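You operate a simulated robot arm through the tools that you are given. There is no shell and no other tool. Be economical: measure what you need, move in short steps, check, and stop when the job is done.

The job below is to be done with a simulated two-armed robot. You get a single attempt, and the scene is never put back.

## Task
Bag the blue roll, fit its disc and lot label, and push the bag to the stop.
Fine: push the blue disc home; the label bears the roll's lot number and goes on the disc.

Only the result counts: the job must be done as asked and must still hold three seconds after the hand-in. Knocking over, shifting, dropping, spilling or breaking anything else fails it.

## Robot
Two 7-joint arms with two-finger parallel grippers on one trunk, on a base that drives. Base frame: it is fixed to the floor where the robot stands at the start and does not move with it; the origin is under the middle of the robot, x ahead of it, y to its left, z up; the surface under the hand at the start is at about z = 0.809. Readings come in m, rad, newtons and seconds.
The left shoulder is at the start at [0.05, 0.165, 1.105], the right one opposite. With the tool pointing down near the work surface each hand reaches from about 0.24 to 0.7 m from the robot's upright axis, wherever it stands, measured 20 degrees to its own side. Places, roughly: bag [0.7, 1.6, 0.8]; blue disc (13x13x5 cm) [0.5, 0, 0.8]; clear bag [0.75, 1.75, 0.75]; top of the blue disc [0.5, 0, 0.8]; white label [0.5, 1.25, 0.75]. Payload 3.91 kg a hand.
The TCP of each hand is the grasp point between the finger pads, 0.03 m short of the fingertips. In the tool frame z runs along the fingers and y along their closing line. Largest opening 0.11 m; finger width 0.02, thickness 0.01; the body of the gripper, 0.048 by 0.112 m, starts 0.055 m behind the TCP.
Orientation is that of the tool frame in the base frame, as a unit quaternion [x, y, z, w]. With the fingers straight down and closing along the base's y, the tool's x points along the base's -x, its y along +y and its z along -z.

## Interface
- The arms move only by the tool jog_arm. It takes "left_deltas", "right_deltas" or both (then of equal length, played together; a hand with none holds still); each is a list of rows, each a list of 3 entries, a list of its own where there are three numbers: the turn, a rotation vector about the tool's x, y, z in rad, then the shift along the tool's x, y, z in m, then the finger opening in m, from 0 to 0.11. In form: [[[wx, wy, wz], [tx, ty, tz], grip], ...]. A call has 1 to 10 rows; each row is the pose to reach, as a shift and turn from the pose commanded when the call began, along the tool's axes at that moment. Each row takes 0.2 s and may step no farther than 0.05 m and 0.15 rad from the row before; otherwise, or with a gripper value out of range, the whole call is refused. A pose out of reach is approached as far as the arm can. The call stops where the force on the tool passes 70 N (or 10 N more than at its start, if that is more) or the arm is blocked; 0.2 s more then pass. The fingers move at their own pace (about 0.045 m/s each) and stop on an object; they squeeze with about 25 N. The grip force told is the motor's: it shows also when the fingers shut on nothing. Time passes only in rows, and 0.2 s behind the last, so rows that repeat a pose let the fingers close. It gives the time, the measured TCP pose, the force on the tool (base axes), the opening and the grip force at its end, in the units of the frame above (readings bear some noise), with the torque about the TCP (base axes, N m) and any sound that the robot's microphone picked up.
- Cameras (640 x 400 px; columns grow to the right, rows downward): "scene" is now at [0.1206, 0.0163, 1.2825]; the picture's right is [0.19, -0.98, 0.00], its down [-0.49, -0.09, -0.87] and it looks along [0.85, 0.16, -0.50] (base axes); focal length 266 px, centre (320, 200). "left" rides on the left gripper at [0.072, -0.017, -0.103] in its tool frame; the picture's right is [0.23, 0.97, 0.00], its down [-0.76, 0.18, -0.62] and it looks along [-0.61, 0.14, 0.78] (tool axes); focal length 222 px, centre (320, 200). "right" rides on the right gripper at [0.072, 0.017, -0.103] in its tool frame; the picture's right is [-0.23, 0.97, 0.00], its down [-0.76, -0.18, -0.62] and it looks along [-0.61, -0.14, 0.78] (tool axes); focal length 222 px, centre (320, 200). There is no depth. A picture from a camera that has moved, and an enlarged one, comes with that camera's place and axes in the base frame and with its lens.
- capture(camera): a new picture of that camera. No time passes.
- raise_lower(by): slides the trunk up (or, below 0, down) by that many m; the arms and the scene camera ride with it, the base frame stays. It gives what a move gives, with no picture.
- base_move(legs): drives the robot by 1 to 6 legs, each [ahead, left, turn to the left] in m, m and rad, along the robot's own axes; the way and the turn of a leg run together, so that a leg with both is an arc; at most 1.5 m and 3.142 rad a leg. The arms and the cameras ride along, it lands a little off, and it stops where it bumps. It gives what a move gives.
- turn_head(pan, tilt): turns the head with the scene camera to pan (to the left, within 1.396 rad either way) and tilt (down, from -0.506 to 1.204), counted from straight ahead of the robot. It gives what a move gives.
- close_up(camera, box): a new picture of the part [left, top, right, bottom] of that camera's present view, enlarged. No time passes.
- finish_job(): hands the job in; it is judged then, once.

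Work in short steps. Places have to be worked out from the pictures, the camera data and where the tool is seen: move nearer, look again, correct. Check each grasp and each placing, and mend what went wrong. You have 120 turns and 108 pictures in all, those below and enlarged ones among them. Open the grippers and draw the arms clear of the work before you hand the job in, unless the task says otherwise; then end with one line.

The tools are called after "Emit:" by a JSON object that holds its "op" and its "data". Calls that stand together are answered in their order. jog_arm: Moves the arms, as the interface text tells. Its arguments: {"type":"object","properties":{"left_deltas":{"type":"array","items":{"type":"array"}},"right_deltas":{"type":"array","items":{"type":"array"}}},"required":[]} The other tools are called the same way: raise_lower (by) slides the trunk up or down; base_move (legs) drives the base; turn_head (pan, tilt) turns the head that bears the scene camera; capture (camera) takes a picture; close_up (camera, box) takes an enlarged picture of a part of a camera's view; finish_job () hands the job in.

At the start:

```text
t: 0.0
left_eef_pos: [0.3561, 0.2176, 1.1543]
left_tool_rot: [0.0, 1.0, 0.001, -0.001]
left_force: [-0.6, 0.5, 0.6]
left_torque: [-0.03, -0.04, 0.02]
left_width: 0.1103
left_gripper_force: 0.1
right_eef_pos: [0.5325, -0.2194, 1.1272]
right_tool_rot: [0.0, 1.0, 0.0, 0.0]
right_force: [-0.4, 0.3, -0.1]
right_torque: [-0.01, -0.01, 0.0]
right_width: 0.11
right_gripper_force: 0.0
trunk travel left (down, up): [-0.325, 0.178]
robot x, y, heading: [-0.0021, 0.0022, 0.003]
head pan, tilt: [0.188, 0.525]
```

scene: 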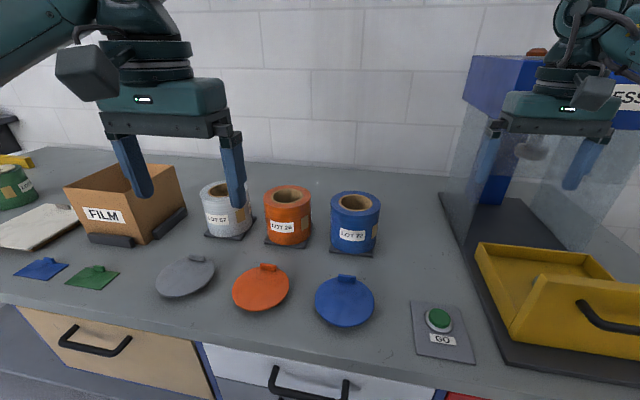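
right: 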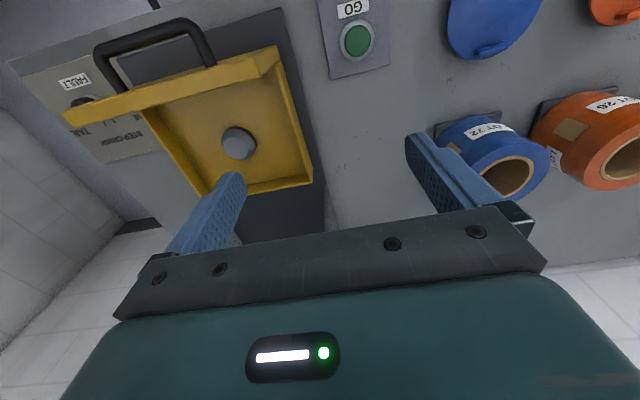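
left: 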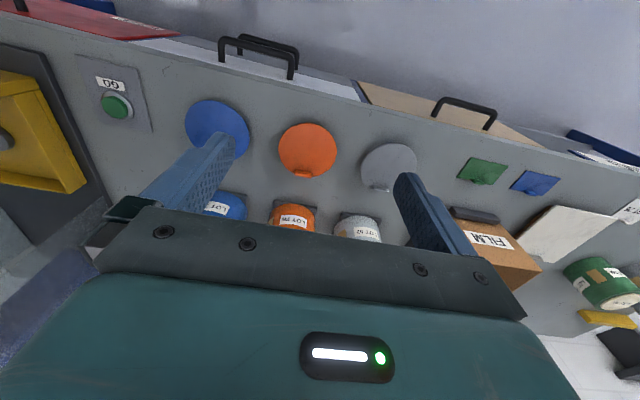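

The scene shows a blue roll (LOT 72?), discs, a press, and things to the left. I take close-ups and turn the head to the left to find the bag and labels.

Emit:
{"op": "close_up", "data": {"camera": "scene", "box": [140, 160, 480, 372]}}

Emit:
{"op": "turn_head", "data": {"pan": 1.1, "tilt": 0.5}}

```text
1.88 times, centred on (310, 266) of scene
camera zoom: at [0.1206, 0.0163, 1.2825], right [0.19, -0.98, 0.0], down [-0.49, -0.09, -0.87], along [0.85, 0.16, -0.5], focal length 500 px, centre (339, 76)
```

zoom: 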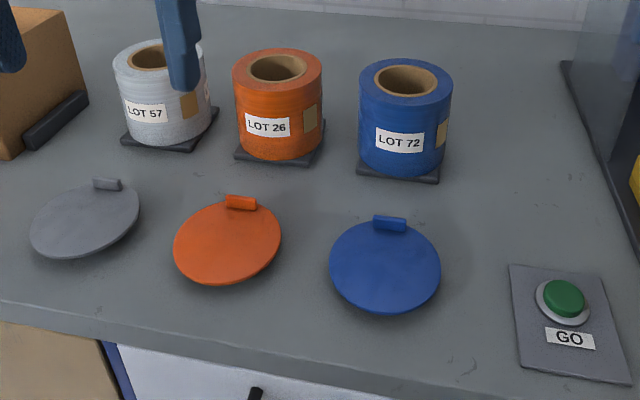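

```text
t: 1.2
left_eef_pos: [0.356, 0.2172, 1.1532]
left_tool_rot: [-0.001, 1.0, 0.0, 0.0]
left_force: [-0.4, -0.9, 0.5]
left_torque: [0.02, 0.03, 0.0]
left_width: 0.1102
left_gripper_force: 0.2
right_eef_pos: [0.5336, -0.2195, 1.1278]
right_tool_rot: [0.0, 1.0, 0.0, 0.0]
right_force: [0.4, 0.1, 0.7]
right_torque: [0.02, 0.0, 0.0]
right_width: 0.1098
right_gripper_force: 0.2
trunk travel left (down, up): [-0.325, 0.178]
robot x, y, heading: [0.0, -0.004, -0.002]
head pan, tilt: [1.1, 0.499]
```

Head is now turned left; take a picture.

Emit:
{"op": "capture", "data": {"camera": "scene"}}

```text
103 pictures are left
camera scene: at [0.0732, 0.0804, 1.2849], right [0.89, -0.45, 0.0], down [-0.22, -0.43, -0.88], along [0.4, 0.78, -0.48], focal length 266 px, centre (320, 200)
```

scene: 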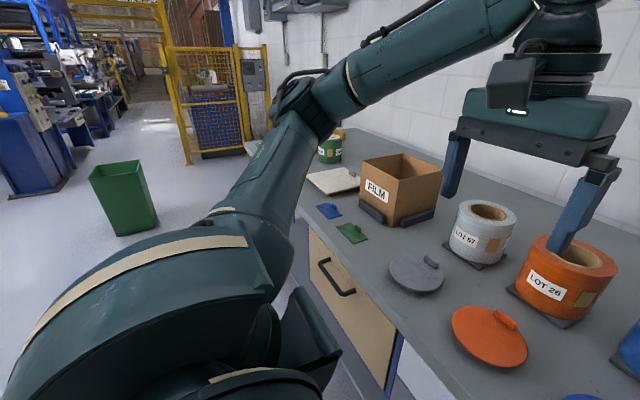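

The white item and more lie to the left near y≈1.3. I drive left 1.2 m and look at the bag area.

Emit:
{"op": "base_move", "data": {"legs": [[0, 1.2, 0]]}}

Emit:
{"op": "turn_head", "data": {"pan": 0.3, "tilt": 0.6}}

Emit:
{"op": "capture", "data": {"camera": "scene"}}

Emit:
{"op": "capture", "data": {"camera": "left"}}

```text
t: 12.0
left_eef_pos: [0.3538, 1.4154, 1.154]
left_tool_rot: [-0.001, 1.0, 0.0, 0.0]
left_force: [-0.9, 0.4, 0.3]
left_torque: [0.01, -0.01, 0.01]
left_width: 0.1099
left_gripper_force: 0.1
right_eef_pos: [0.5325, 0.9781, 1.1276]
right_tool_rot: [-0.002, 1.0, 0.0, 0.0]
right_force: [0.2, 0.2, -0.6]
right_torque: [0.0, -0.02, 0.0]
right_width: 0.1099
right_gripper_force: 0.1
trunk travel left (down, up): [-0.325, 0.178]
robot x, y, heading: [-0.0059, 1.1973, -0.0]
head pan, tilt: [1.1, 0.499]
```

```text
t: 13.1
left_eef_pos: [0.3534, 1.4152, 1.1532]
left_tool_rot: [-0.002, 1.0, 0.0, -0.001]
left_force: [0.2, -0.4, -0.4]
left_torque: [-0.01, 0.02, 0.02]
left_width: 0.1101
left_gripper_force: 0.1
right_eef_pos: [0.5321, 0.979, 1.1287]
right_tool_rot: [-0.001, 1.0, 0.0, 0.001]
right_force: [-0.8, -0.5, 1.1]
right_torque: [-0.01, -0.01, 0.02]
right_width: 0.1098
right_gripper_force: 0.1
trunk travel left (down, up): [-0.325, 0.178]
robot x, y, heading: [-0.0007, 1.1976, 0.003]
head pan, tilt: [0.3, 0.6]
```

```text
102 pictures are left
camera scene: at [0.1144, 1.2228, 1.2758], right [0.3, -0.95, 0.0], down [-0.54, -0.17, -0.83], along [0.79, 0.25, -0.56], focal length 266 px, centre (320, 200)
```

scene: 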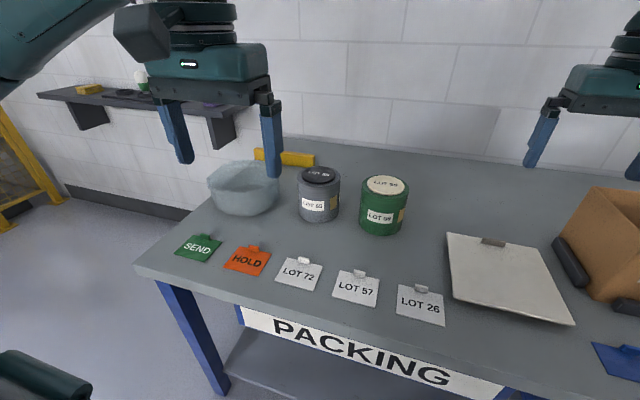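

```text
101 pictures are left
camera left: at [0.2813, 1.3976, 1.2565], right [-0.23, 0.97, 0.0], down [0.76, 0.18, 0.62], along [0.61, 0.14, -0.78], focal length 222 px, centre (320, 200)
```

left: 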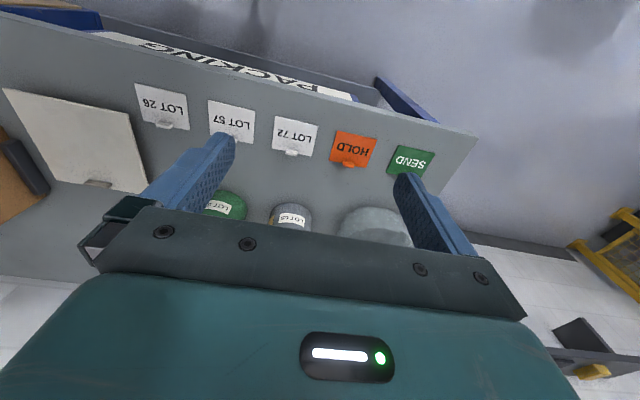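

Labels SEND, HOLD, LOT 72/57/26 lie in front; the clear bag is behind with a yellow bar nearby. I zoom in.

Emit:
{"op": "close_up", "data": {"camera": "scene", "box": [160, 120, 480, 320]}}

Emit:
{"op": "turn_head", "data": {"pan": 0.6, "tilt": 0.65}}

Emit:
{"op": "close_up", "data": {"camera": "scene", "box": [240, 100, 560, 300]}}

```text
2.00 times, centred on (320, 220) of scene
camera zoom: at [0.1144, 1.2228, 1.2758], right [0.3, -0.95, 0.0], down [-0.54, -0.17, -0.83], along [0.79, 0.25, -0.56], focal length 532 px, centre (320, 160)
```

zoom: 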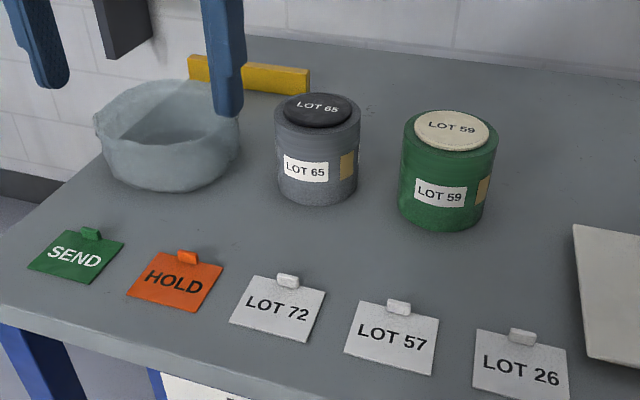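

```text
t: 13.9
left_eef_pos: [0.353, 1.4148, 1.1532]
left_tool_rot: [-0.002, 1.0, 0.0, 0.0]
left_force: [-0.4, -0.7, -0.4]
left_torque: [0.03, 0.0, 0.03]
left_width: 0.11
left_gripper_force: 0.1
right_eef_pos: [0.5326, 0.9776, 1.1274]
right_tool_rot: [-0.001, 1.0, 0.001, 0.0]
right_force: [0.2, 0.9, -0.5]
right_torque: [0.0, 0.0, 0.01]
right_width: 0.1101
right_gripper_force: 0.1
trunk travel left (down, up): [-0.325, 0.178]
robot x, y, heading: [-0.0013, 1.1993, 0.001]
head pan, tilt: [0.6, 0.649]
```

```text
2.00 times, centred on (400, 200) of scene
camera zoom: at [0.1016, 1.2455, 1.2715], right [0.57, -0.82, 0.0], down [-0.5, -0.34, -0.8], along [0.66, 0.45, -0.6], focal length 532 px, centre (160, 200)
```

zoom: 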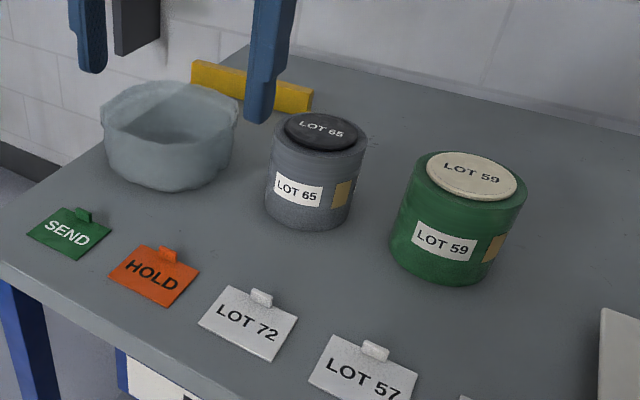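

The stop is the yellow bar at about x≈0.97, y 1.52–1.77; the bag at about (0.69,1.64). I return to the rolls, and look down to check gap between base and bench.

Emit:
{"op": "turn_head", "data": {"pan": 0.0, "tilt": 1.2}}

Emit:
{"op": "capture", "data": {"camera": "scene"}}

Emit:
{"op": "base_move", "data": {"legs": [[0, -1.2, 0]]}}

Emit:
{"op": "turn_head", "data": {"pan": 0.0, "tilt": 0.8}}

Emit:
{"op": "capture", "data": {"camera": "scene"}}

Emit:
{"op": "capture", "data": {"camera": "left"}}

```text
t: 14.9
left_eef_pos: [0.3535, 1.414, 1.1544]
left_tool_rot: [-0.002, 1.0, 0.0, 0.0]
left_force: [0.7, 0.0, -0.3]
left_torque: [0.02, -0.01, 0.03]
left_width: 0.1101
left_gripper_force: 0.0
right_eef_pos: [0.5323, 0.9781, 1.1266]
right_tool_rot: [-0.001, 1.0, 0.0, 0.001]
right_force: [-0.1, -0.3, -0.1]
right_torque: [0.0, 0.02, -0.01]
right_width: 0.11
right_gripper_force: 0.0
trunk travel left (down, up): [-0.325, 0.178]
robot x, y, heading: [-0.006, 1.1962, 0.005]
head pan, tilt: [0.0, 1.201]
```

```text
98 pictures are left
camera scene: at [0.086, 1.1965, 1.2312], right [0.0, -1.0, 0.0], down [-0.93, 0.0, -0.36], along [0.36, 0.0, -0.93], focal length 266 px, centre (320, 200)
```

scene: 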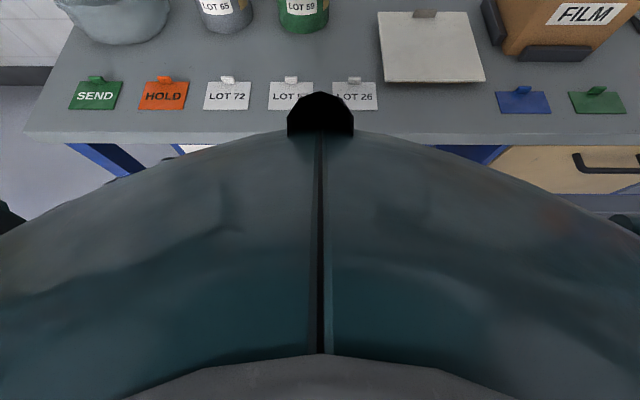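

```text
t: 25.8
left_eef_pos: [0.3568, 0.1961, 1.1543]
left_tool_rot: [-0.001, 1.0, 0.0, 0.0]
left_force: [-0.9, 0.9, 0.3]
left_torque: [0.01, 0.01, 0.0]
left_width: 0.11
left_gripper_force: 0.1
right_eef_pos: [0.535, -0.24, 1.1274]
right_tool_rot: [-0.001, 1.0, 0.0, 0.0]
right_force: [0.9, -0.8, 0.2]
right_torque: [0.02, -0.04, -0.03]
right_width: 0.1098
right_gripper_force: 0.0
trunk travel left (down, up): [-0.325, 0.178]
robot x, y, heading: [0.0009, -0.0215, 0.003]
head pan, tilt: [0.0, 1.201]
```

```text
t: 26.7
left_eef_pos: [0.3581, 0.1962, 1.1539]
left_tool_rot: [-0.001, 1.0, 0.0, 0.0]
left_force: [0.2, -0.6, 1.0]
left_torque: [-0.04, -0.01, 0.0]
left_width: 0.11
left_gripper_force: 0.1
right_eef_pos: [0.5366, -0.2393, 1.1269]
right_tool_rot: [-0.001, 1.0, 0.0, 0.0]
right_force: [0.5, -0.6, -0.7]
right_torque: [0.0, 0.0, 0.01]
right_width: 0.1098
right_gripper_force: 0.0
trunk travel left (down, up): [-0.325, 0.178]
robot x, y, heading: [-0.0003, -0.0224, 0.006]
head pan, tilt: [0.0, 0.799]
```

```text
97 pictures are left
camera scene: at [0.1143, -0.0218, 1.2588], right [0.0, -1.0, 0.0], down [-0.72, 0.0, -0.7], along [0.7, 0.0, -0.72], focal length 266 px, centre (320, 200)
```

scene: 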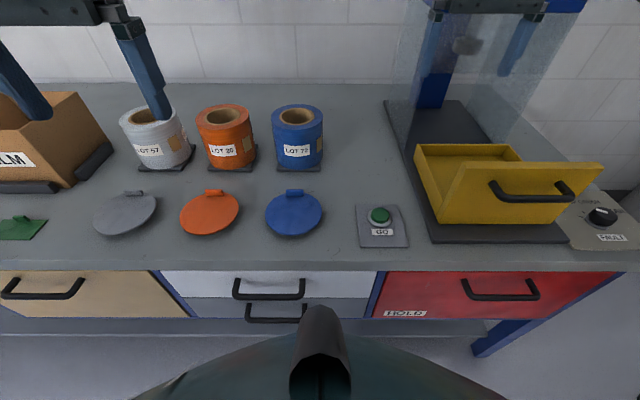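

```text
96 pictures are left
camera left: at [0.2849, 0.1793, 1.2565], right [-0.23, 0.97, 0.0], down [0.76, 0.18, 0.62], along [0.61, 0.14, -0.78], focal length 222 px, centre (320, 200)
```

left: 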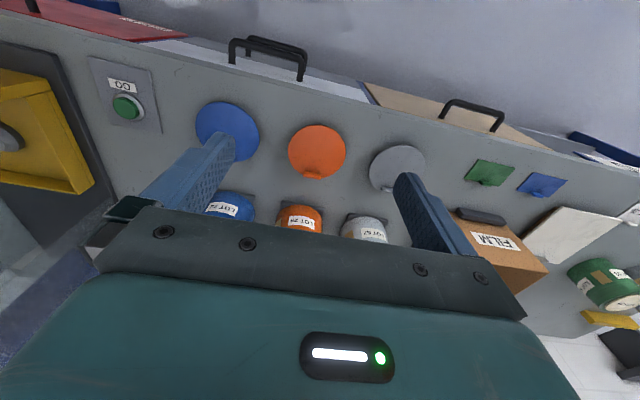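

Blue disc ≈(0.50,0.04), blue roll axis ≈(0.73,0.035), diameter ≈0.12, top z≈0.94, with a ≈7 cm bore. I'll use the right arm; drive left 0.22 and look with the right camera.

Emit:
{"op": "base_move", "data": {"legs": [[0, 0.24, 0]]}}

Emit:
{"op": "capture", "data": {"camera": "right"}}

Emit:
{"op": "capture", "data": {"camera": "scene"}}

```text
t: 29.4
left_eef_pos: [0.3577, 0.4374, 1.1539]
left_tool_rot: [0.0, 1.0, 0.001, 0.0]
left_force: [0.0, -0.9, 0.1]
left_torque: [-0.01, -0.01, 0.03]
left_width: 0.1098
left_gripper_force: 0.1
right_eef_pos: [0.5352, 0.0016, 1.1279]
right_tool_rot: [0.001, 1.0, 0.0, -0.001]
right_force: [0.5, 0.0, 0.2]
right_torque: [-0.01, 0.0, -0.03]
right_width: 0.1102
right_gripper_force: 0.0
trunk travel left (down, up): [-0.325, 0.178]
robot x, y, heading: [0.0011, 0.2223, 0.003]
head pan, tilt: [0.0, 0.799]
```

```text
95 pictures are left
camera right: at [0.463, 0.0181, 1.2296], right [0.23, 0.97, 0.0], down [0.76, -0.18, 0.62], along [0.61, -0.14, -0.78], focal length 222 px, centre (320, 200)
```

right: 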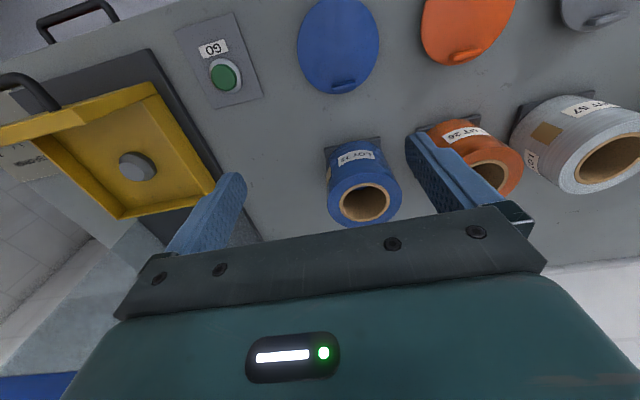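

```text
94 pictures are left
camera scene: at [0.114, 0.2211, 1.2589], right [0.0, -1.0, 0.0], down [-0.72, 0.0, -0.7], along [0.7, 0.0, -0.72], focal length 266 px, centre (320, 200)
```

scene: 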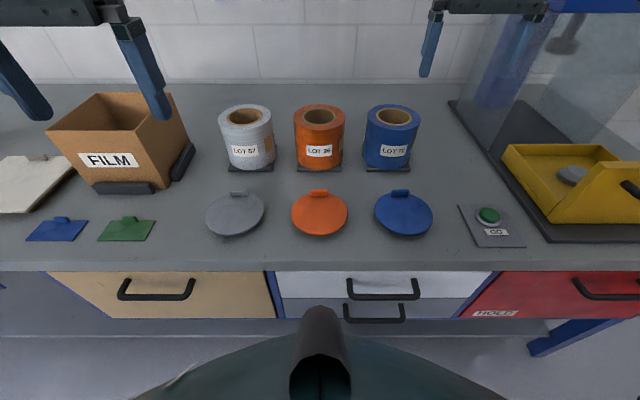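

Triangulation gives roll axis ≈(0.713,0.042), top z≈0.939, bore ≈7 cm, wall ≈2.5 cm. I'll grip the near wall at x≈0.663 with the closing line along x: edge the base ahead 5 cm, then turn the right tool 90° while moving above it.

Emit:
{"op": "base_move", "data": {"legs": [[0.05, 0, 0]]}}

Emit:
{"op": "jog_arm", "data": {"right_deltas": [[[0, 0, 0.15], [-0.008, 0.004, 0], 0.07], [[0, 0, 0.3], [-0.016, 0.008, 0], 0.07], [[0, 0, 0.45], [-0.024, 0.012, 0], 0.07], [[0, 0, 0.6], [-0.032, 0.016, 0], 0.07], [[0, 0, 0.75], [-0.04, 0.02, 0], 0.07], [[0, 0, 0.9], [-0.048, 0.024, 0], 0.07], [[0, 0, 1.05], [-0.056, 0.028, 0], 0.07], [[0, 0, 1.2], [-0.064, 0.032, 0], 0.07], [[0, 0, 1.35], [-0.072, 0.036, 0], 0.07], [[0, 0, 1.5], [-0.078, 0.04, 0], 0.07]]}}

Emit:
{"op": "capture", "data": {"camera": "right"}}

Emit:
{"op": "capture", "data": {"camera": "scene"}}

```text
t: 30.4
left_eef_pos: [0.4104, 0.4375, 1.1532]
left_tool_rot: [0.0, 1.0, 0.0, -0.001]
left_force: [-0.3, 0.2, 0.3]
left_torque: [0.0, -0.01, 0.02]
left_width: 0.1099
left_gripper_force: 0.0
right_eef_pos: [0.585, 0.0012, 1.1263]
right_tool_rot: [0.001, 1.0, 0.0, 0.0]
right_force: [0.0, 0.5, 0.3]
right_torque: [-0.01, 0.05, -0.01]
right_width: 0.1101
right_gripper_force: 0.0
trunk travel left (down, up): [-0.325, 0.178]
robot x, y, heading: [0.0534, 0.2246, -0.003]
head pan, tilt: [0.0, 0.799]
```

```text
t: 32.6
left_eef_pos: [0.4093, 0.438, 1.1535]
left_tool_rot: [-0.001, 1.0, 0.0, 0.0]
left_force: [0.6, 0.0, 0.5]
left_torque: [0.0, -0.01, -0.01]
left_width: 0.1099
left_gripper_force: 0.1
right_eef_pos: [0.6634, 0.0418, 1.1281]
right_tool_rot: [0.684, 0.73, 0.0, 0.0]
right_force: [0.1, -0.2, 1.0]
right_torque: [0.01, -0.01, -0.01]
right_width: 0.0701
right_gripper_force: 0.1
trunk travel left (down, up): [-0.325, 0.178]
robot x, y, heading: [0.0489, 0.2187, 0.0]
head pan, tilt: [0.0, 0.799]
```

```text
93 pictures are left
camera right: at [0.6768, 0.1139, 1.2299], right [0.99, -0.16, 0.0], down [-0.13, -0.77, 0.62], along [-0.1, -0.61, -0.78], focal length 222 px, centre (320, 200)
```

right: 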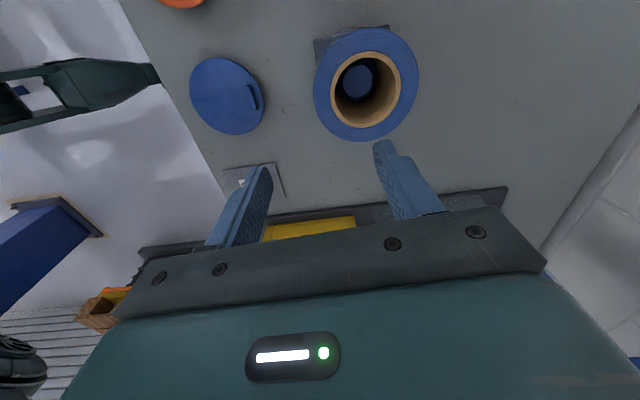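

```text
92 pictures are left
camera scene: at [0.1651, 0.2209, 1.2589], right [0.0, -1.0, 0.0], down [-0.72, 0.0, -0.7], along [0.7, 0.0, -0.72], focal length 266 px, centre (320, 200)
```

scene: 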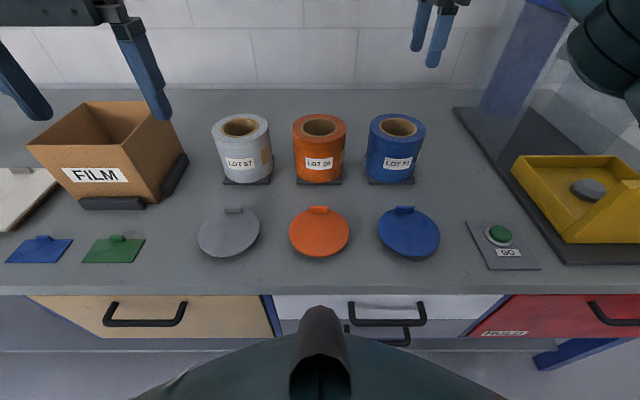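

The core holds something blue inside (a post or spindle). Zoom to see it.

Emit:
{"op": "close_up", "data": {"camera": "right", "box": [280, 10, 440, 160]}}

Emit:
{"op": "close_up", "data": {"camera": "scene", "box": [360, 100, 460, 270]}}

Emit:
{"op": "close_up", "data": {"camera": "right", "box": [180, 50, 280, 150]}}

```text
2.67 times, centred on (360, 85) of right
camera zoom: at [0.6768, 0.1139, 1.2299], right [0.99, -0.16, 0.0], down [-0.13, -0.77, 0.62], along [-0.1, -0.61, -0.78], focal length 592 px, centre (213, 507)
```

zoom: 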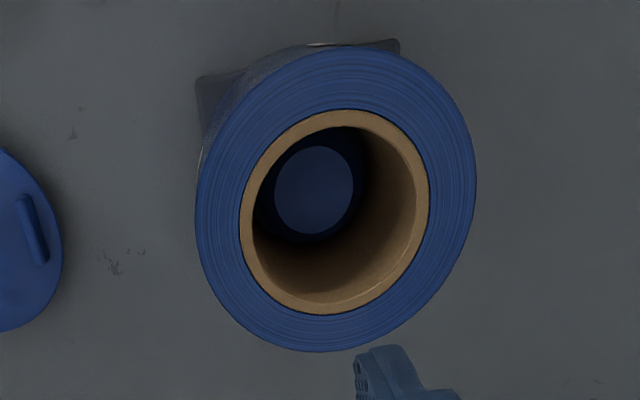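

```text
2.35 times, centred on (410, 185) of scene
camera zoom: at [0.1651, 0.2209, 1.2589], right [0.0, -1.0, 0.0], down [-0.72, 0.0, -0.7], along [0.7, 0.0, -0.72], focal length 625 px, centre (108, 235)
```

zoom: 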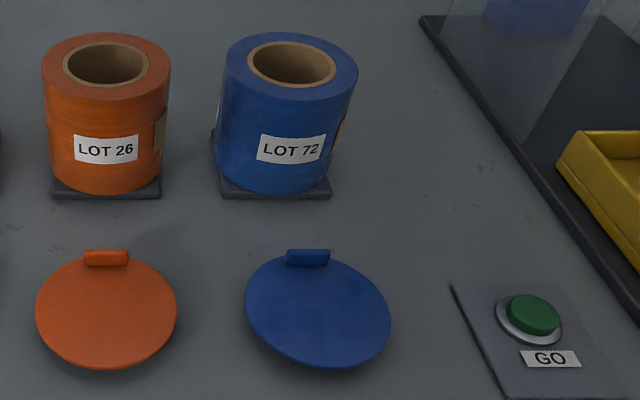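

```text
4.00 times, centred on (230, 100) of right
camera zoom: at [0.6768, 0.1139, 1.2299], right [0.99, -0.16, 0.0], down [-0.13, -0.77, 0.62], along [-0.1, -0.61, -0.78], focal length 888 px, centre (680, 600)
```

zoom: 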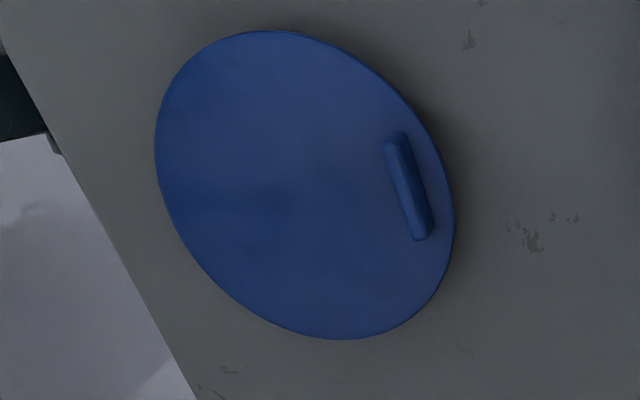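

The core has a low spigot; wall ≈2.6 cm. I finish the turn, centre over the near wall at ≈(0.668,0.046), and go down to just above the rim.

Emit:
{"op": "jog_arm", "data": {"right_deltas": [[[0, 0, 0.07], [0.004, 0.005, 0.04], 0.065], [[0, 0, 0.07], [0.004, 0.005, 0.08], 0.065], [[0, 0, 0.07], [0.004, 0.005, 0.12], 0.065], [[0, 0, 0.07], [0.004, 0.005, 0.14], 0.065], [[0, 0, 0.07], [0.004, 0.005, 0.14], 0.065]]}}

Emit:
{"op": "capture", "data": {"camera": "right"}}

Emit:
{"op": "close_up", "data": {"camera": "scene", "box": [340, 60, 500, 200]}}

```text
t: 33.8
left_eef_pos: [0.4077, 0.4383, 1.1536]
left_tool_rot: [0.0, 1.0, 0.0, 0.0]
left_force: [-0.1, 0.4, 0.1]
left_torque: [0.01, 0.01, 0.01]
left_width: 0.1099
left_gripper_force: 0.0
right_eef_pos: [0.6682, 0.0458, 0.988]
right_tool_rot: [0.708, 0.706, 0.0, 0.0]
right_force: [0.1, -0.3, 0.0]
right_torque: [-0.03, 0.0, -0.02]
right_width: 0.0653
right_gripper_force: 0.1
trunk travel left (down, up): [-0.325, 0.178]
robot x, y, heading: [0.0524, 0.2222, -0.002]
head pan, tilt: [0.0, 0.799]
```

```text
88 pictures are left
camera right: at [0.6862, 0.1174, 1.091], right [0.97, -0.23, 0.0], down [-0.18, -0.76, 0.62], along [-0.14, -0.61, -0.78], focal length 222 px, centre (320, 200)
```

right: 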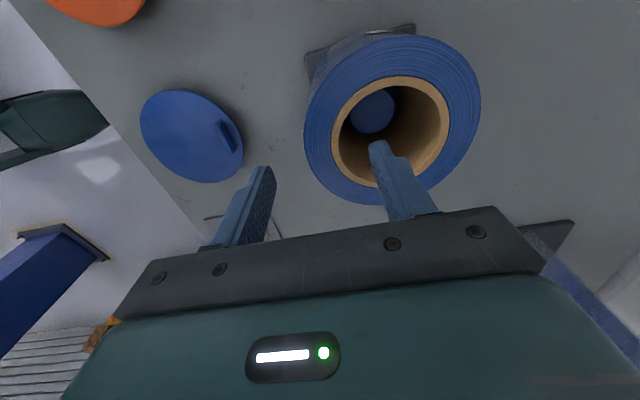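

```text
2.86 times, centred on (420, 130) of scene
camera zoom: at [0.165, 0.2207, 1.2589], right [0.0, -1.0, 0.0], down [-0.72, 0.0, -0.7], along [0.7, 0.0, -0.72], focal length 759 px, centre (34, 400)
```

zoom: 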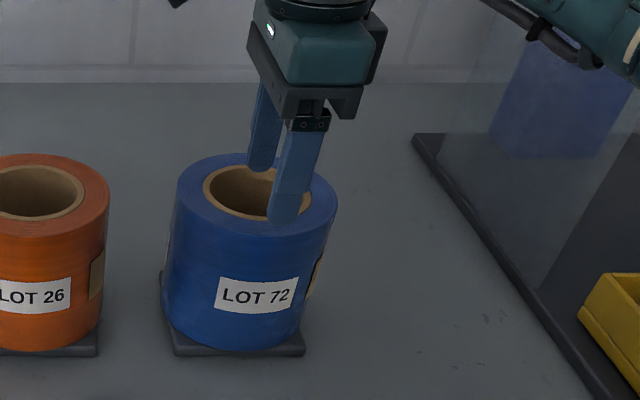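

Better estimate: top z≈0.93, axis ≈(0.722,0.042). Shift 4 mm ahead, descend to TCP z≈0.908 and close on the wall.

Emit:
{"op": "jog_arm", "data": {"right_deltas": [[[0, 0, 0], [-0.002, 0.004, 0.03], 0.065], [[0, 0, 0], [-0.002, 0.004, 0.06], 0.065], [[0, 0, 0], [-0.002, 0.004, 0.08], 0.065], [[0, 0, 0], [-0.002, 0.004, 0.08], 0.04], [[0, 0, 0], [-0.002, 0.004, 0.08], 0.01], [[0, 0, 0], [-0.002, 0.004, 0.08], 0.01], [[0, 0, 0], [-0.002, 0.004, 0.08], 0.01], [[0, 0, 0], [-0.002, 0.004, 0.08], 0.0]]}}

Emit:
{"op": "capture", "data": {"camera": "right"}}

```text
t: 35.6
left_eef_pos: [0.409, 0.4368, 1.1534]
left_tool_rot: [0.0, 1.0, 0.0, 0.0]
left_force: [0.2, 0.0, -0.4]
left_torque: [-0.02, 0.0, -0.01]
left_width: 0.1099
left_gripper_force: 0.1
right_eef_pos: [0.6741, 0.0429, 0.9092]
right_tool_rot: [0.708, 0.706, 0.001, 0.0]
right_force: [1.1, -1.6, -0.1]
right_torque: [-0.27, 0.32, 0.05]
right_width: 0.0275
right_gripper_force: 24.9
trunk travel left (down, up): [-0.325, 0.178]
robot x, y, heading: [0.0524, 0.2218, -0.0]
head pan, tilt: [0.0, 0.799]
```

```text
86 pictures are left
camera right: at [0.6917, 0.1146, 1.0103], right [0.97, -0.23, 0.0], down [-0.18, -0.76, 0.62], along [-0.14, -0.61, -0.78], focal length 222 px, centre (320, 200)
```

right: 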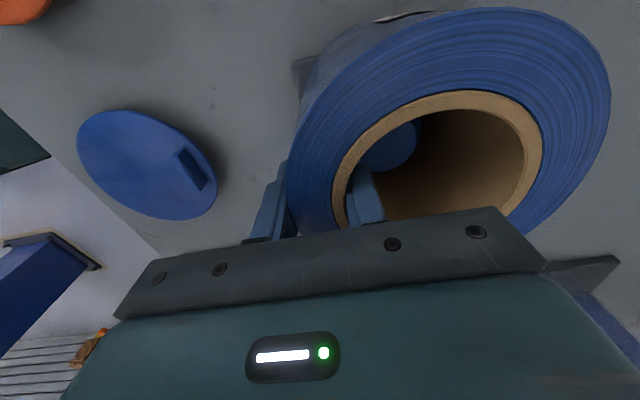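

Gripped at 27.5 mm wall. Lift slowly 3 cm and read the weight.

Emit:
{"op": "jog_arm", "data": {"right_deltas": [[[0, 0, 0], [0, 0, -0.01], 0.0], [[0, 0, 0], [0, 0, -0.02], 0.0], [[0, 0, 0], [0, 0, -0.03], 0.0], [[0, 0, 0], [0, 0, -0.03], 0.0]]}}

Emit:
{"op": "capture", "data": {"camera": "scene"}}

```text
t: 36.6
left_eef_pos: [0.4098, 0.436, 1.1541]
left_tool_rot: [0.0, 1.0, -0.001, -0.001]
left_force: [0.4, -1.1, -0.5]
left_torque: [0.02, -0.02, 0.01]
left_width: 0.11
left_gripper_force: 0.2
right_eef_pos: [0.6725, 0.0435, 0.9384]
right_tool_rot: [0.708, 0.706, -0.001, 0.0]
right_force: [0.4, -0.9, -9.6]
right_torque: [-0.01, 0.48, -0.01]
right_width: 0.0275
right_gripper_force: 25.1
trunk travel left (down, up): [-0.325, 0.178]
robot x, y, heading: [0.0515, 0.2236, -0.0]
head pan, tilt: [0.0, 0.799]
```

```text
85 pictures are left
camera scene: at [0.1661, 0.2204, 1.2587], right [0.0, -1.0, 0.0], down [-0.72, 0.0, -0.7], along [0.7, 0.0, -0.72], focal length 266 px, centre (320, 200)
```

scene: 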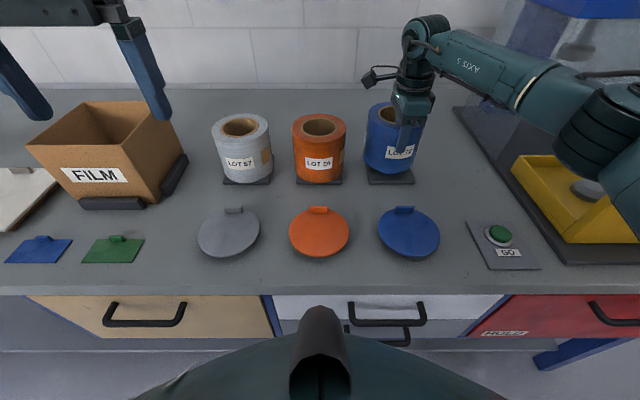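

Weight ≈1 kg, held level. Lift to TCP z≈1.17 and draw back toward the robot.

Emit:
{"op": "jog_arm", "data": {"right_deltas": [[[0, 0, 0], [0, 0, -0.03], 0.0], [[0, 0, 0], [0, 0, -0.06], 0.0], [[0, 0, 0], [0, 0, -0.09], 0.0], [[0, 0, 0], [0, 0, -0.12], 0.0], [[0, 0, 0], [0, 0, -0.15], 0.0], [[0, 0, 0], [0, 0, -0.18], 0.0], [[0, 0, 0], [0, 0, -0.21], 0.0], [[0, 0, 0], [0, -0.03, -0.235], 0.0], [[0, 0, 0], [0, -0.06, -0.235], 0.0], [[0, 0, 0], [0, -0.09, -0.235], 0.0]]}}

Emit:
{"op": "jog_arm", "data": {"right_deltas": [[[0, 0, 0], [0, -0.03, 0], 0.0], [[0, 0, 0], [0, -0.06, 0], 0.0], [[0, 0, 0], [0, -0.08, 0], 0.0], [[0, 0, 0], [0, -0.08, 0], 0.0]]}}

Emit:
{"op": "capture", "data": {"camera": "scene"}}

```text
t: 38.8
left_eef_pos: [0.4099, 0.4313, 1.154]
left_tool_rot: [0.003, 1.0, 0.002, 0.001]
left_force: [1.3, -1.1, 0.1]
left_torque: [0.1, 0.04, 0.0]
left_width: 0.1099
left_gripper_force: 0.0
right_eef_pos: [0.5945, 0.0203, 1.1745]
right_tool_rot: [0.737, 0.675, 0.019, -0.02]
right_force: [-3.9, 5.8, -12.3]
right_torque: [-0.35, 0.22, 0.18]
right_width: 0.026
right_gripper_force: 25.1
right hand out of reach, approached as far as the arm can: row 7, 8, 9
trunk travel left (down, up): [-0.325, 0.178]
robot x, y, heading: [0.0496, 0.2202, -0.003]
head pan, tilt: [0.0, 0.799]
```

```text
t: 39.8
left_eef_pos: [0.4083, 0.4381, 1.1535]
left_tool_rot: [0.0, 1.0, 0.0, -0.002]
left_force: [0.0, 1.1, -0.1]
left_torque: [-0.02, 0.01, 0.01]
left_width: 0.1102
left_gripper_force: 0.0
right_eef_pos: [0.5024, 0.0427, 1.1707]
right_tool_rot: [0.708, 0.707, 0.0, 0.0]
right_force: [0.3, 0.3, -9.5]
right_torque: [-0.06, 0.46, -0.01]
right_width: 0.0222
right_gripper_force: 25.1
trunk travel left (down, up): [-0.325, 0.178]
robot x, y, heading: [0.0524, 0.2178, -0.003]
head pan, tilt: [0.0, 0.799]
```

```text
84 pictures are left
camera scene: at [0.1659, 0.2208, 1.2588], right [0.0, -1.0, 0.0], down [-0.72, 0.0, -0.7], along [0.7, 0.0, -0.72], focal length 266 px, centre (320, 200)
```

scene: 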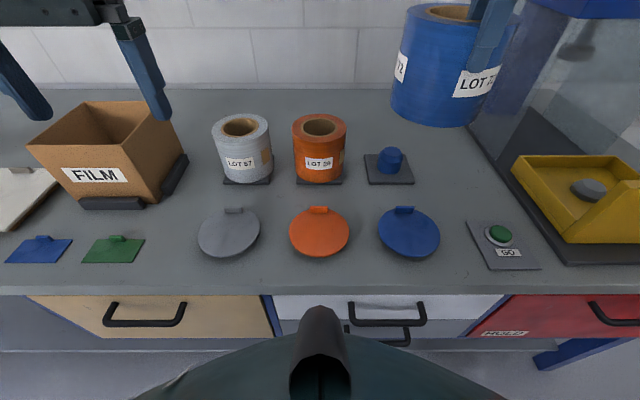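

The arm touched its reach limit during the lift and the opening shrank to 22 mm; check the grip.

Emit:
{"op": "capture", "data": {"camera": "right"}}

Emit:
{"op": "capture", "data": {"camera": "left"}}

Emit:
{"op": "close_up", "data": {"camera": "scene", "box": [360, 0, 540, 140]}}

```text
83 pictures are left
camera right: at [0.5205, 0.1141, 1.2727], right [0.97, -0.23, 0.0], down [-0.18, -0.76, 0.62], along [-0.14, -0.61, -0.78], focal length 222 px, centre (320, 200)
```

right: 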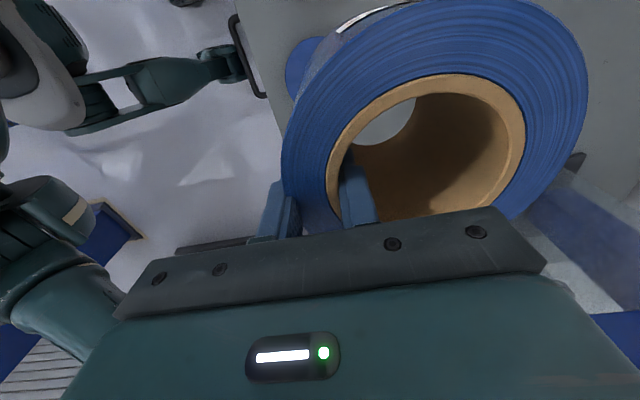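

```text
82 pictures are left
camera left: at [0.3373, 0.4211, 1.2563], right [-0.23, 0.97, 0.0], down [0.76, 0.18, 0.62], along [0.61, 0.14, -0.78], focal length 222 px, centre (320, 200)
```

left: 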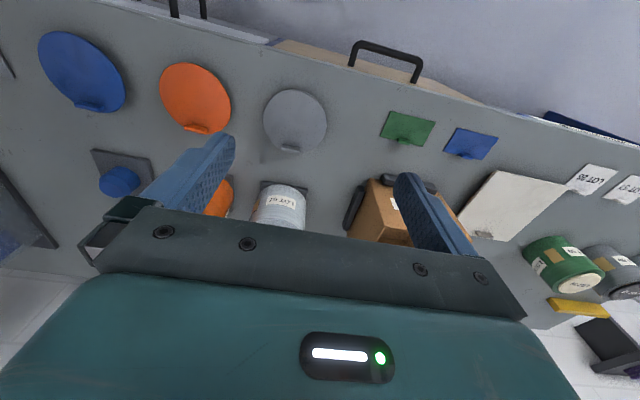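

```text
2.86 times, centred on (450, 70) of scene
camera zoom: at [0.1659, 0.2208, 1.2588], right [0.0, -1.0, 0.0], down [-0.72, 0.0, -0.7], along [0.7, 0.0, -0.72], focal length 759 px, centre (-51, 571)
```

zoom: 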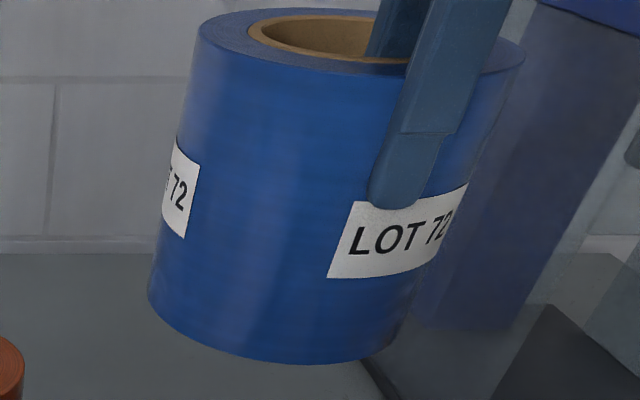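

Grip is sound and the roll level. Back off 5 cm, drive left 1.3 m with the roll high, then look.

Emit:
{"op": "base_move", "data": {"legs": [[-0.05, 0, 0], [0, 1.4, 0]]}}

Emit:
{"op": "capture", "data": {"camera": "scene"}}

Emit:
{"op": "capture", "data": {"camera": "left"}}

```text
t: 52.6
left_eef_pos: [0.3546, 1.8229, 1.1539]
left_tool_rot: [-0.003, 1.0, -0.001, 0.0]
left_force: [-0.7, 0.4, 0.7]
left_torque: [-0.03, -0.05, 0.0]
left_width: 0.1101
left_gripper_force: 0.0
right_eef_pos: [0.4514, 1.4279, 1.1708]
right_tool_rot: [0.705, 0.709, 0.001, 0.001]
right_force: [-0.5, 0.5, -9.0]
right_torque: [-0.05, 0.48, 0.02]
right_width: 0.0219
right_gripper_force: 25.0
trunk travel left (down, up): [-0.325, 0.178]
robot x, y, heading: [-0.0027, 1.6038, 0.01]
head pan, tilt: [0.0, 0.799]
```

```text
80 pictures are left
camera scene: at [0.1125, 1.6041, 1.2588], right [0.01, -1.0, 0.0], down [-0.72, 0.0, -0.7], along [0.7, 0.0, -0.72], focal length 266 px, centre (320, 200)
```

scene: 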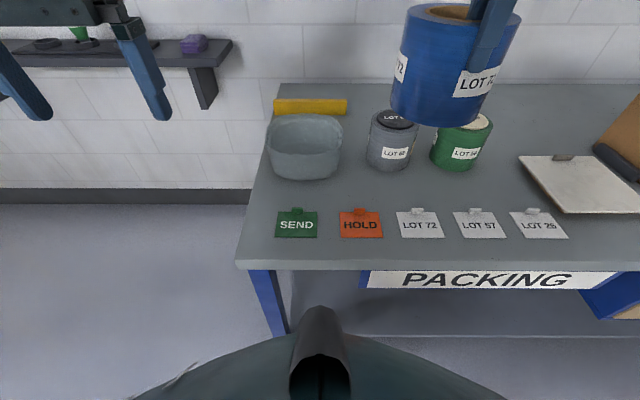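

```text
79 pictures are left
camera left: at [0.2826, 1.8056, 1.2564], right [-0.23, 0.97, 0.0], down [0.76, 0.18, 0.62], along [0.61, 0.15, -0.78], focal length 222 px, centre (320, 200)
```

left: 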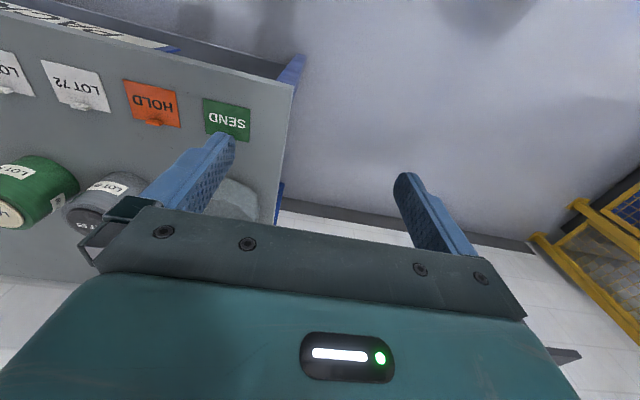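

Zoom in on the bag to measure its rim and depth.

Emit:
{"op": "close_up", "data": {"camera": "scene", "box": [250, 85, 370, 195]}}

```text
3.64 times, centred on (310, 140) of scene
camera zoom: at [0.1125, 1.6041, 1.2588], right [0.01, -1.0, 0.0], down [-0.72, 0.0, -0.7], along [0.7, 0.0, -0.72], focal length 966 px, centre (356, 418)
```

zoom: 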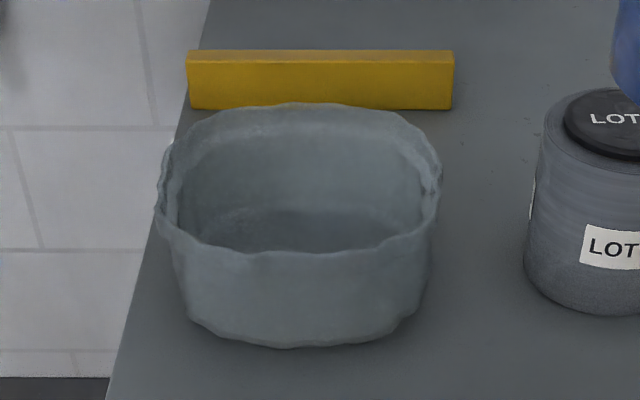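

Bag: rim z≈0.895, x 0.615–0.795, y centre ≈1.645, ≈18 cm wide; the roll fits. Move the base left 0.2 and ahead 0.05, then re-measure.

Emit:
{"op": "base_move", "data": {"legs": [[0, 0.2, 0], [0.06, 0, 0]]}}

Emit:
{"op": "jog_arm", "data": {"right_deltas": [[[0, 0, 0], [0, 0, 0.03], 0.0], [[0, 0, 0], [0, 0.02, 0.06], 0.0], [[0, 0, 0], [0, 0.05, 0.09], 0.0], [[0, 0, 0], [0, 0.08, 0.11], 0.0], [[0, 0, 0], [0, 0.11, 0.12], 0.0], [[0, 0, 0], [0, 0.13, 0.12], 0.0], [[0, 0, 0], [0, 0.13, 0.12], 0.0]]}}

Emit:
{"op": "capture", "data": {"camera": "scene"}}

Emit:
{"op": "capture", "data": {"camera": "right"}}

```text
t: 55.6
left_eef_pos: [0.4152, 2.0268, 1.1536]
left_tool_rot: [-0.003, 1.0, 0.0, 0.0]
left_force: [0.7, 0.4, 0.0]
left_torque: [0.02, 0.02, 0.0]
left_width: 0.1103
left_gripper_force: 0.0
right_eef_pos: [0.5117, 1.632, 1.1689]
right_tool_rot: [0.705, 0.709, -0.001, 0.0]
right_force: [0.8, -0.5, -10.1]
right_torque: [-0.06, 0.49, -0.01]
right_width: 0.0221
right_gripper_force: 25.4
trunk travel left (down, up): [-0.325, 0.178]
robot x, y, heading: [0.0584, 1.8084, 0.003]
head pan, tilt: [0.0, 0.799]
```

```text
t: 57.2
left_eef_pos: [0.414, 2.0269, 1.1534]
left_tool_rot: [-0.003, 1.0, 0.0, 0.0]
left_force: [-0.2, 0.2, 0.3]
left_torque: [0.01, 0.01, 0.02]
left_width: 0.1098
left_gripper_force: 0.2
right_eef_pos: [0.6392, 1.6333, 1.0509]
right_tool_rot: [0.705, 0.71, -0.001, -0.001]
right_force: [-0.5, -1.2, -10.1]
right_torque: [-0.07, 0.43, 0.01]
right_width: 0.0221
right_gripper_force: 24.9
trunk travel left (down, up): [-0.325, 0.178]
robot x, y, heading: [0.0589, 1.8096, 0.006]
head pan, tilt: [0.0, 0.799]
```

```text
77 pictures are left
camera scene: at [0.1724, 1.8073, 1.2588], right [0.01, -1.0, 0.0], down [-0.72, 0.0, -0.7], along [0.7, 0.0, -0.72], focal length 266 px, centre (320, 200)
```

scene: 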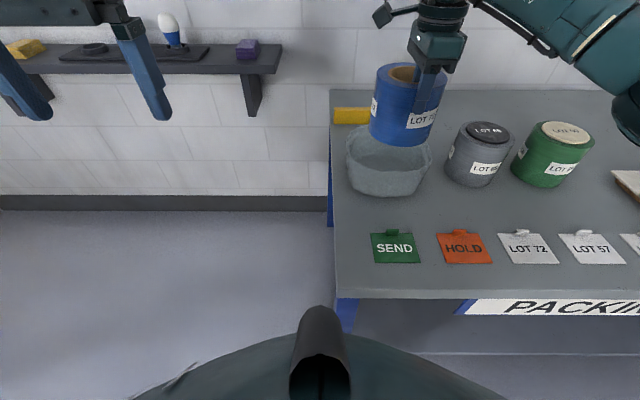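

```text
76 pictures are left
camera right: at [0.6565, 1.7049, 1.1522], right [0.98, -0.22, 0.0], down [-0.17, -0.76, 0.62], along [-0.14, -0.61, -0.78], focal length 222 px, centre (320, 200)
```

right: 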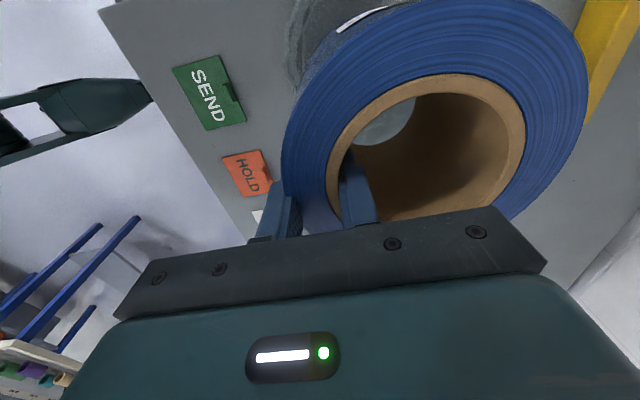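

The roll is behind/above the bag in view; zoom to align.

Emit:
{"op": "close_up", "data": {"camera": "scene", "box": [320, 50, 480, 210]}}

```text
2.50 times, centred on (400, 130) of scene
camera zoom: at [0.1724, 1.8073, 1.2588], right [0.01, -1.0, 0.0], down [-0.72, 0.0, -0.7], along [0.7, 0.0, -0.72], focal length 664 px, centre (120, 375)
```

zoom: 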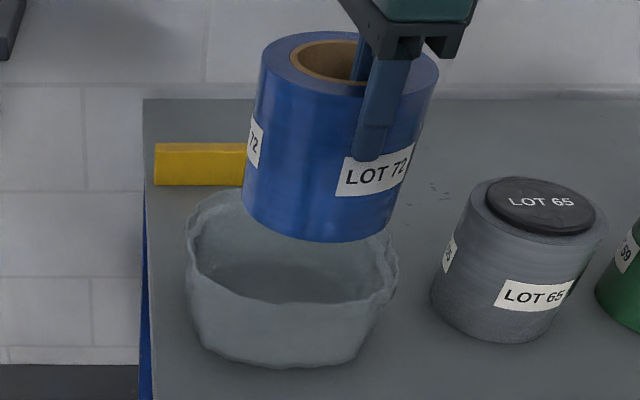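

Bag centre ≈(0.70,1.65). Shift roll by +0.021 x, +0.009 y, then lower partly into the bag.

Emit:
{"op": "jog_arm", "data": {"right_deltas": [[[0, 0, 0], [0.009, 0.021, 0], 0.0], [[0, 0, 0], [0.009, 0.021, 0.02], 0.0], [[0, 0, 0], [0.009, 0.021, 0.04], 0.0], [[0, 0, 0], [0.009, 0.021, 0.06], 0.0], [[0, 0, 0], [0.009, 0.021, 0.075], 0.0], [[0, 0, 0], [0.009, 0.021, 0.075], 0.0]]}}

Emit:
{"op": "close_up", "data": {"camera": "scene", "box": [320, 50, 480, 210]}}

Emit:
{"op": "capture", "data": {"camera": "right"}}

```text
t: 58.6
left_eef_pos: [0.4146, 2.0265, 1.1538]
left_tool_rot: [-0.003, 1.0, 0.0, 0.0]
left_force: [0.0, 0.6, -0.8]
left_torque: [0.01, -0.01, -0.01]
left_width: 0.1099
left_gripper_force: 0.1
right_eef_pos: [0.6603, 1.6411, 0.9749]
right_tool_rot: [0.705, 0.709, -0.001, 0.0]
right_force: [-0.4, -0.7, -8.9]
right_torque: [-0.04, 0.44, -0.04]
right_width: 0.0217
right_gripper_force: 24.9
trunk travel left (down, up): [-0.325, 0.178]
robot x, y, heading: [0.0591, 1.8102, 0.008]
head pan, tilt: [0.0, 0.799]
```

```text
2.50 times, centred on (400, 130) of scene
camera zoom: at [0.1724, 1.8074, 1.2588], right [0.01, -1.0, 0.0], down [-0.72, 0.0, -0.7], along [0.7, 0.0, -0.72], focal length 664 px, centre (120, 375)
```

zoom: 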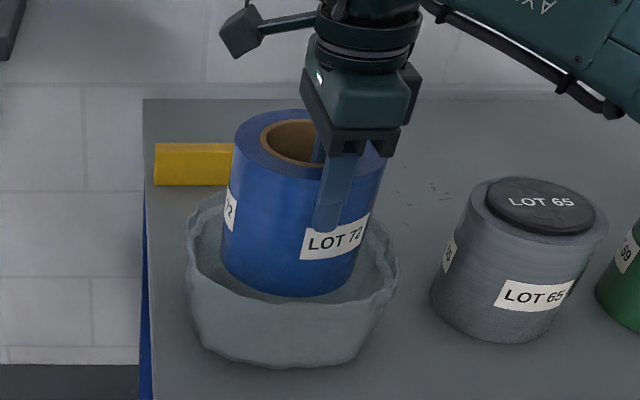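

```text
73 pictures are left
camera right: at [0.6788, 1.7137, 1.0772], right [0.98, -0.22, 0.0], down [-0.17, -0.76, 0.62], along [-0.14, -0.61, -0.78], focal length 222 px, centre (320, 200)
```

right: 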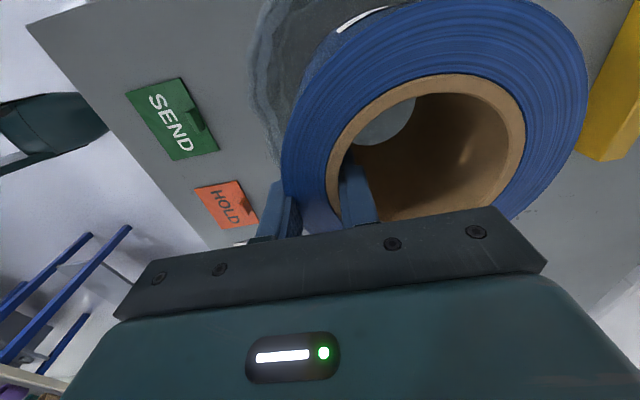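

The roll is inside the rim, well centred. Lower to near the bottom.

Emit:
{"op": "jog_arm", "data": {"right_deltas": [[[0, 0, 0], [0.002, 0, 0.02], 0.0], [[0, 0, 0], [0.002, 0, 0.04], 0.0], [[0, 0, 0], [0.002, 0, 0.05], 0.0], [[0, 0, 0], [0.002, 0, 0.056], 0.0], [[0, 0, 0], [0.002, 0, 0.056], 0.0]]}}

Emit:
{"op": "close_up", "data": {"camera": "scene", "box": [320, 50, 480, 210]}}

```text
t: 59.8
left_eef_pos: [0.4146, 2.0259, 1.1538]
left_tool_rot: [-0.003, 1.0, 0.0, 0.0]
left_force: [0.8, 0.1, 0.4]
left_torque: [0.01, -0.02, 0.0]
left_width: 0.1098
left_gripper_force: 0.0
right_eef_pos: [0.6614, 1.6434, 0.9189]
right_tool_rot: [0.705, 0.709, 0.0, 0.0]
right_force: [-0.2, 0.1, -8.0]
right_torque: [-0.04, 0.48, 0.01]
right_width: 0.022
right_gripper_force: 25.4
trunk travel left (down, up): [-0.325, 0.178]
robot x, y, heading: [0.0595, 1.8072, 0.003]
head pan, tilt: [0.0, 0.799]
```

```text
2.50 times, centred on (400, 130) of scene
camera zoom: at [0.1725, 1.8074, 1.2588], right [0.01, -1.0, 0.0], down [-0.72, 0.0, -0.7], along [0.7, 0.0, -0.72], focal length 664 px, centre (120, 375)
```

zoom: 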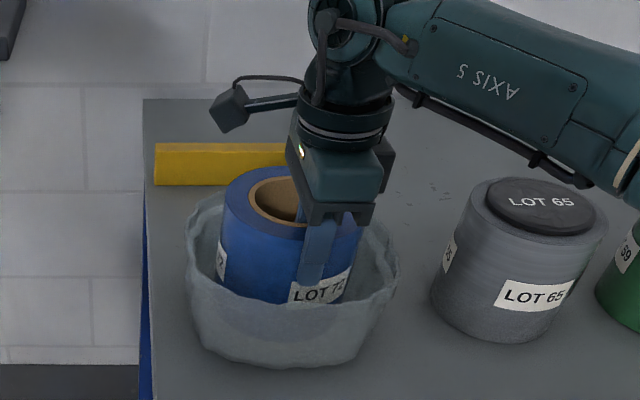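

Continue down in small steps until contact shows on the force.

Emit:
{"op": "jog_arm", "data": {"right_deltas": [[[0, 0, 0], [0, 0, 0.004], 0.0], [[0, 0, 0], [0, 0, 0.008], 0.0], [[0, 0, 0], [0, 0, 0.01], 0.0], [[0, 0, 0], [0, 0, 0.01], 0.0]]}}

```text
t: 60.8
left_eef_pos: [0.4147, 2.0266, 1.1536]
left_tool_rot: [-0.003, 1.0, 0.0, 0.0]
left_force: [0.3, 0.5, -0.5]
left_torque: [0.03, 0.0, -0.03]
left_width: 0.11
left_gripper_force: 0.0
right_eef_pos: [0.661, 1.6445, 0.9101]
right_tool_rot: [0.706, 0.709, 0.0, -0.001]
right_force: [-0.4, 0.0, -7.0]
right_torque: [-0.2, 0.24, -0.04]
right_width: 0.0221
right_gripper_force: 24.8
trunk travel left (down, up): [-0.325, 0.178]
robot x, y, heading: [0.059, 1.807, 0.003]
head pan, tilt: [0.0, 0.799]
```

Contact begins (torque drop). 4 mm more.

Emit:
{"op": "jog_arm", "data": {"right_deltas": [[[0, 0, 0], [0, 0, 0.003], 0.0], [[0, 0, 0], [0, 0, 0.005], 0.0], [[0, 0, 0], [0, 0, 0.005], 0.0]]}}

```text
t: 61.6
left_eef_pos: [0.4119, 2.0264, 1.1535]
left_tool_rot: [-0.003, 1.0, -0.001, 0.001]
left_force: [-0.3, -0.2, 0.1]
left_torque: [0.03, 0.03, 0.02]
left_width: 0.11
left_gripper_force: 0.0
right_eef_pos: [0.6598, 1.6443, 0.907]
right_tool_rot: [0.705, 0.709, 0.003, 0.001]
right_force: [2.2, 1.7, 11.0]
right_torque: [-0.06, 0.13, -0.02]
right_width: 0.0219
right_gripper_force: 25.5
trunk travel left (down, up): [-0.325, 0.178]
robot x, y, heading: [0.0567, 1.8071, 0.001]
head pan, tilt: [0.0, 0.799]
```

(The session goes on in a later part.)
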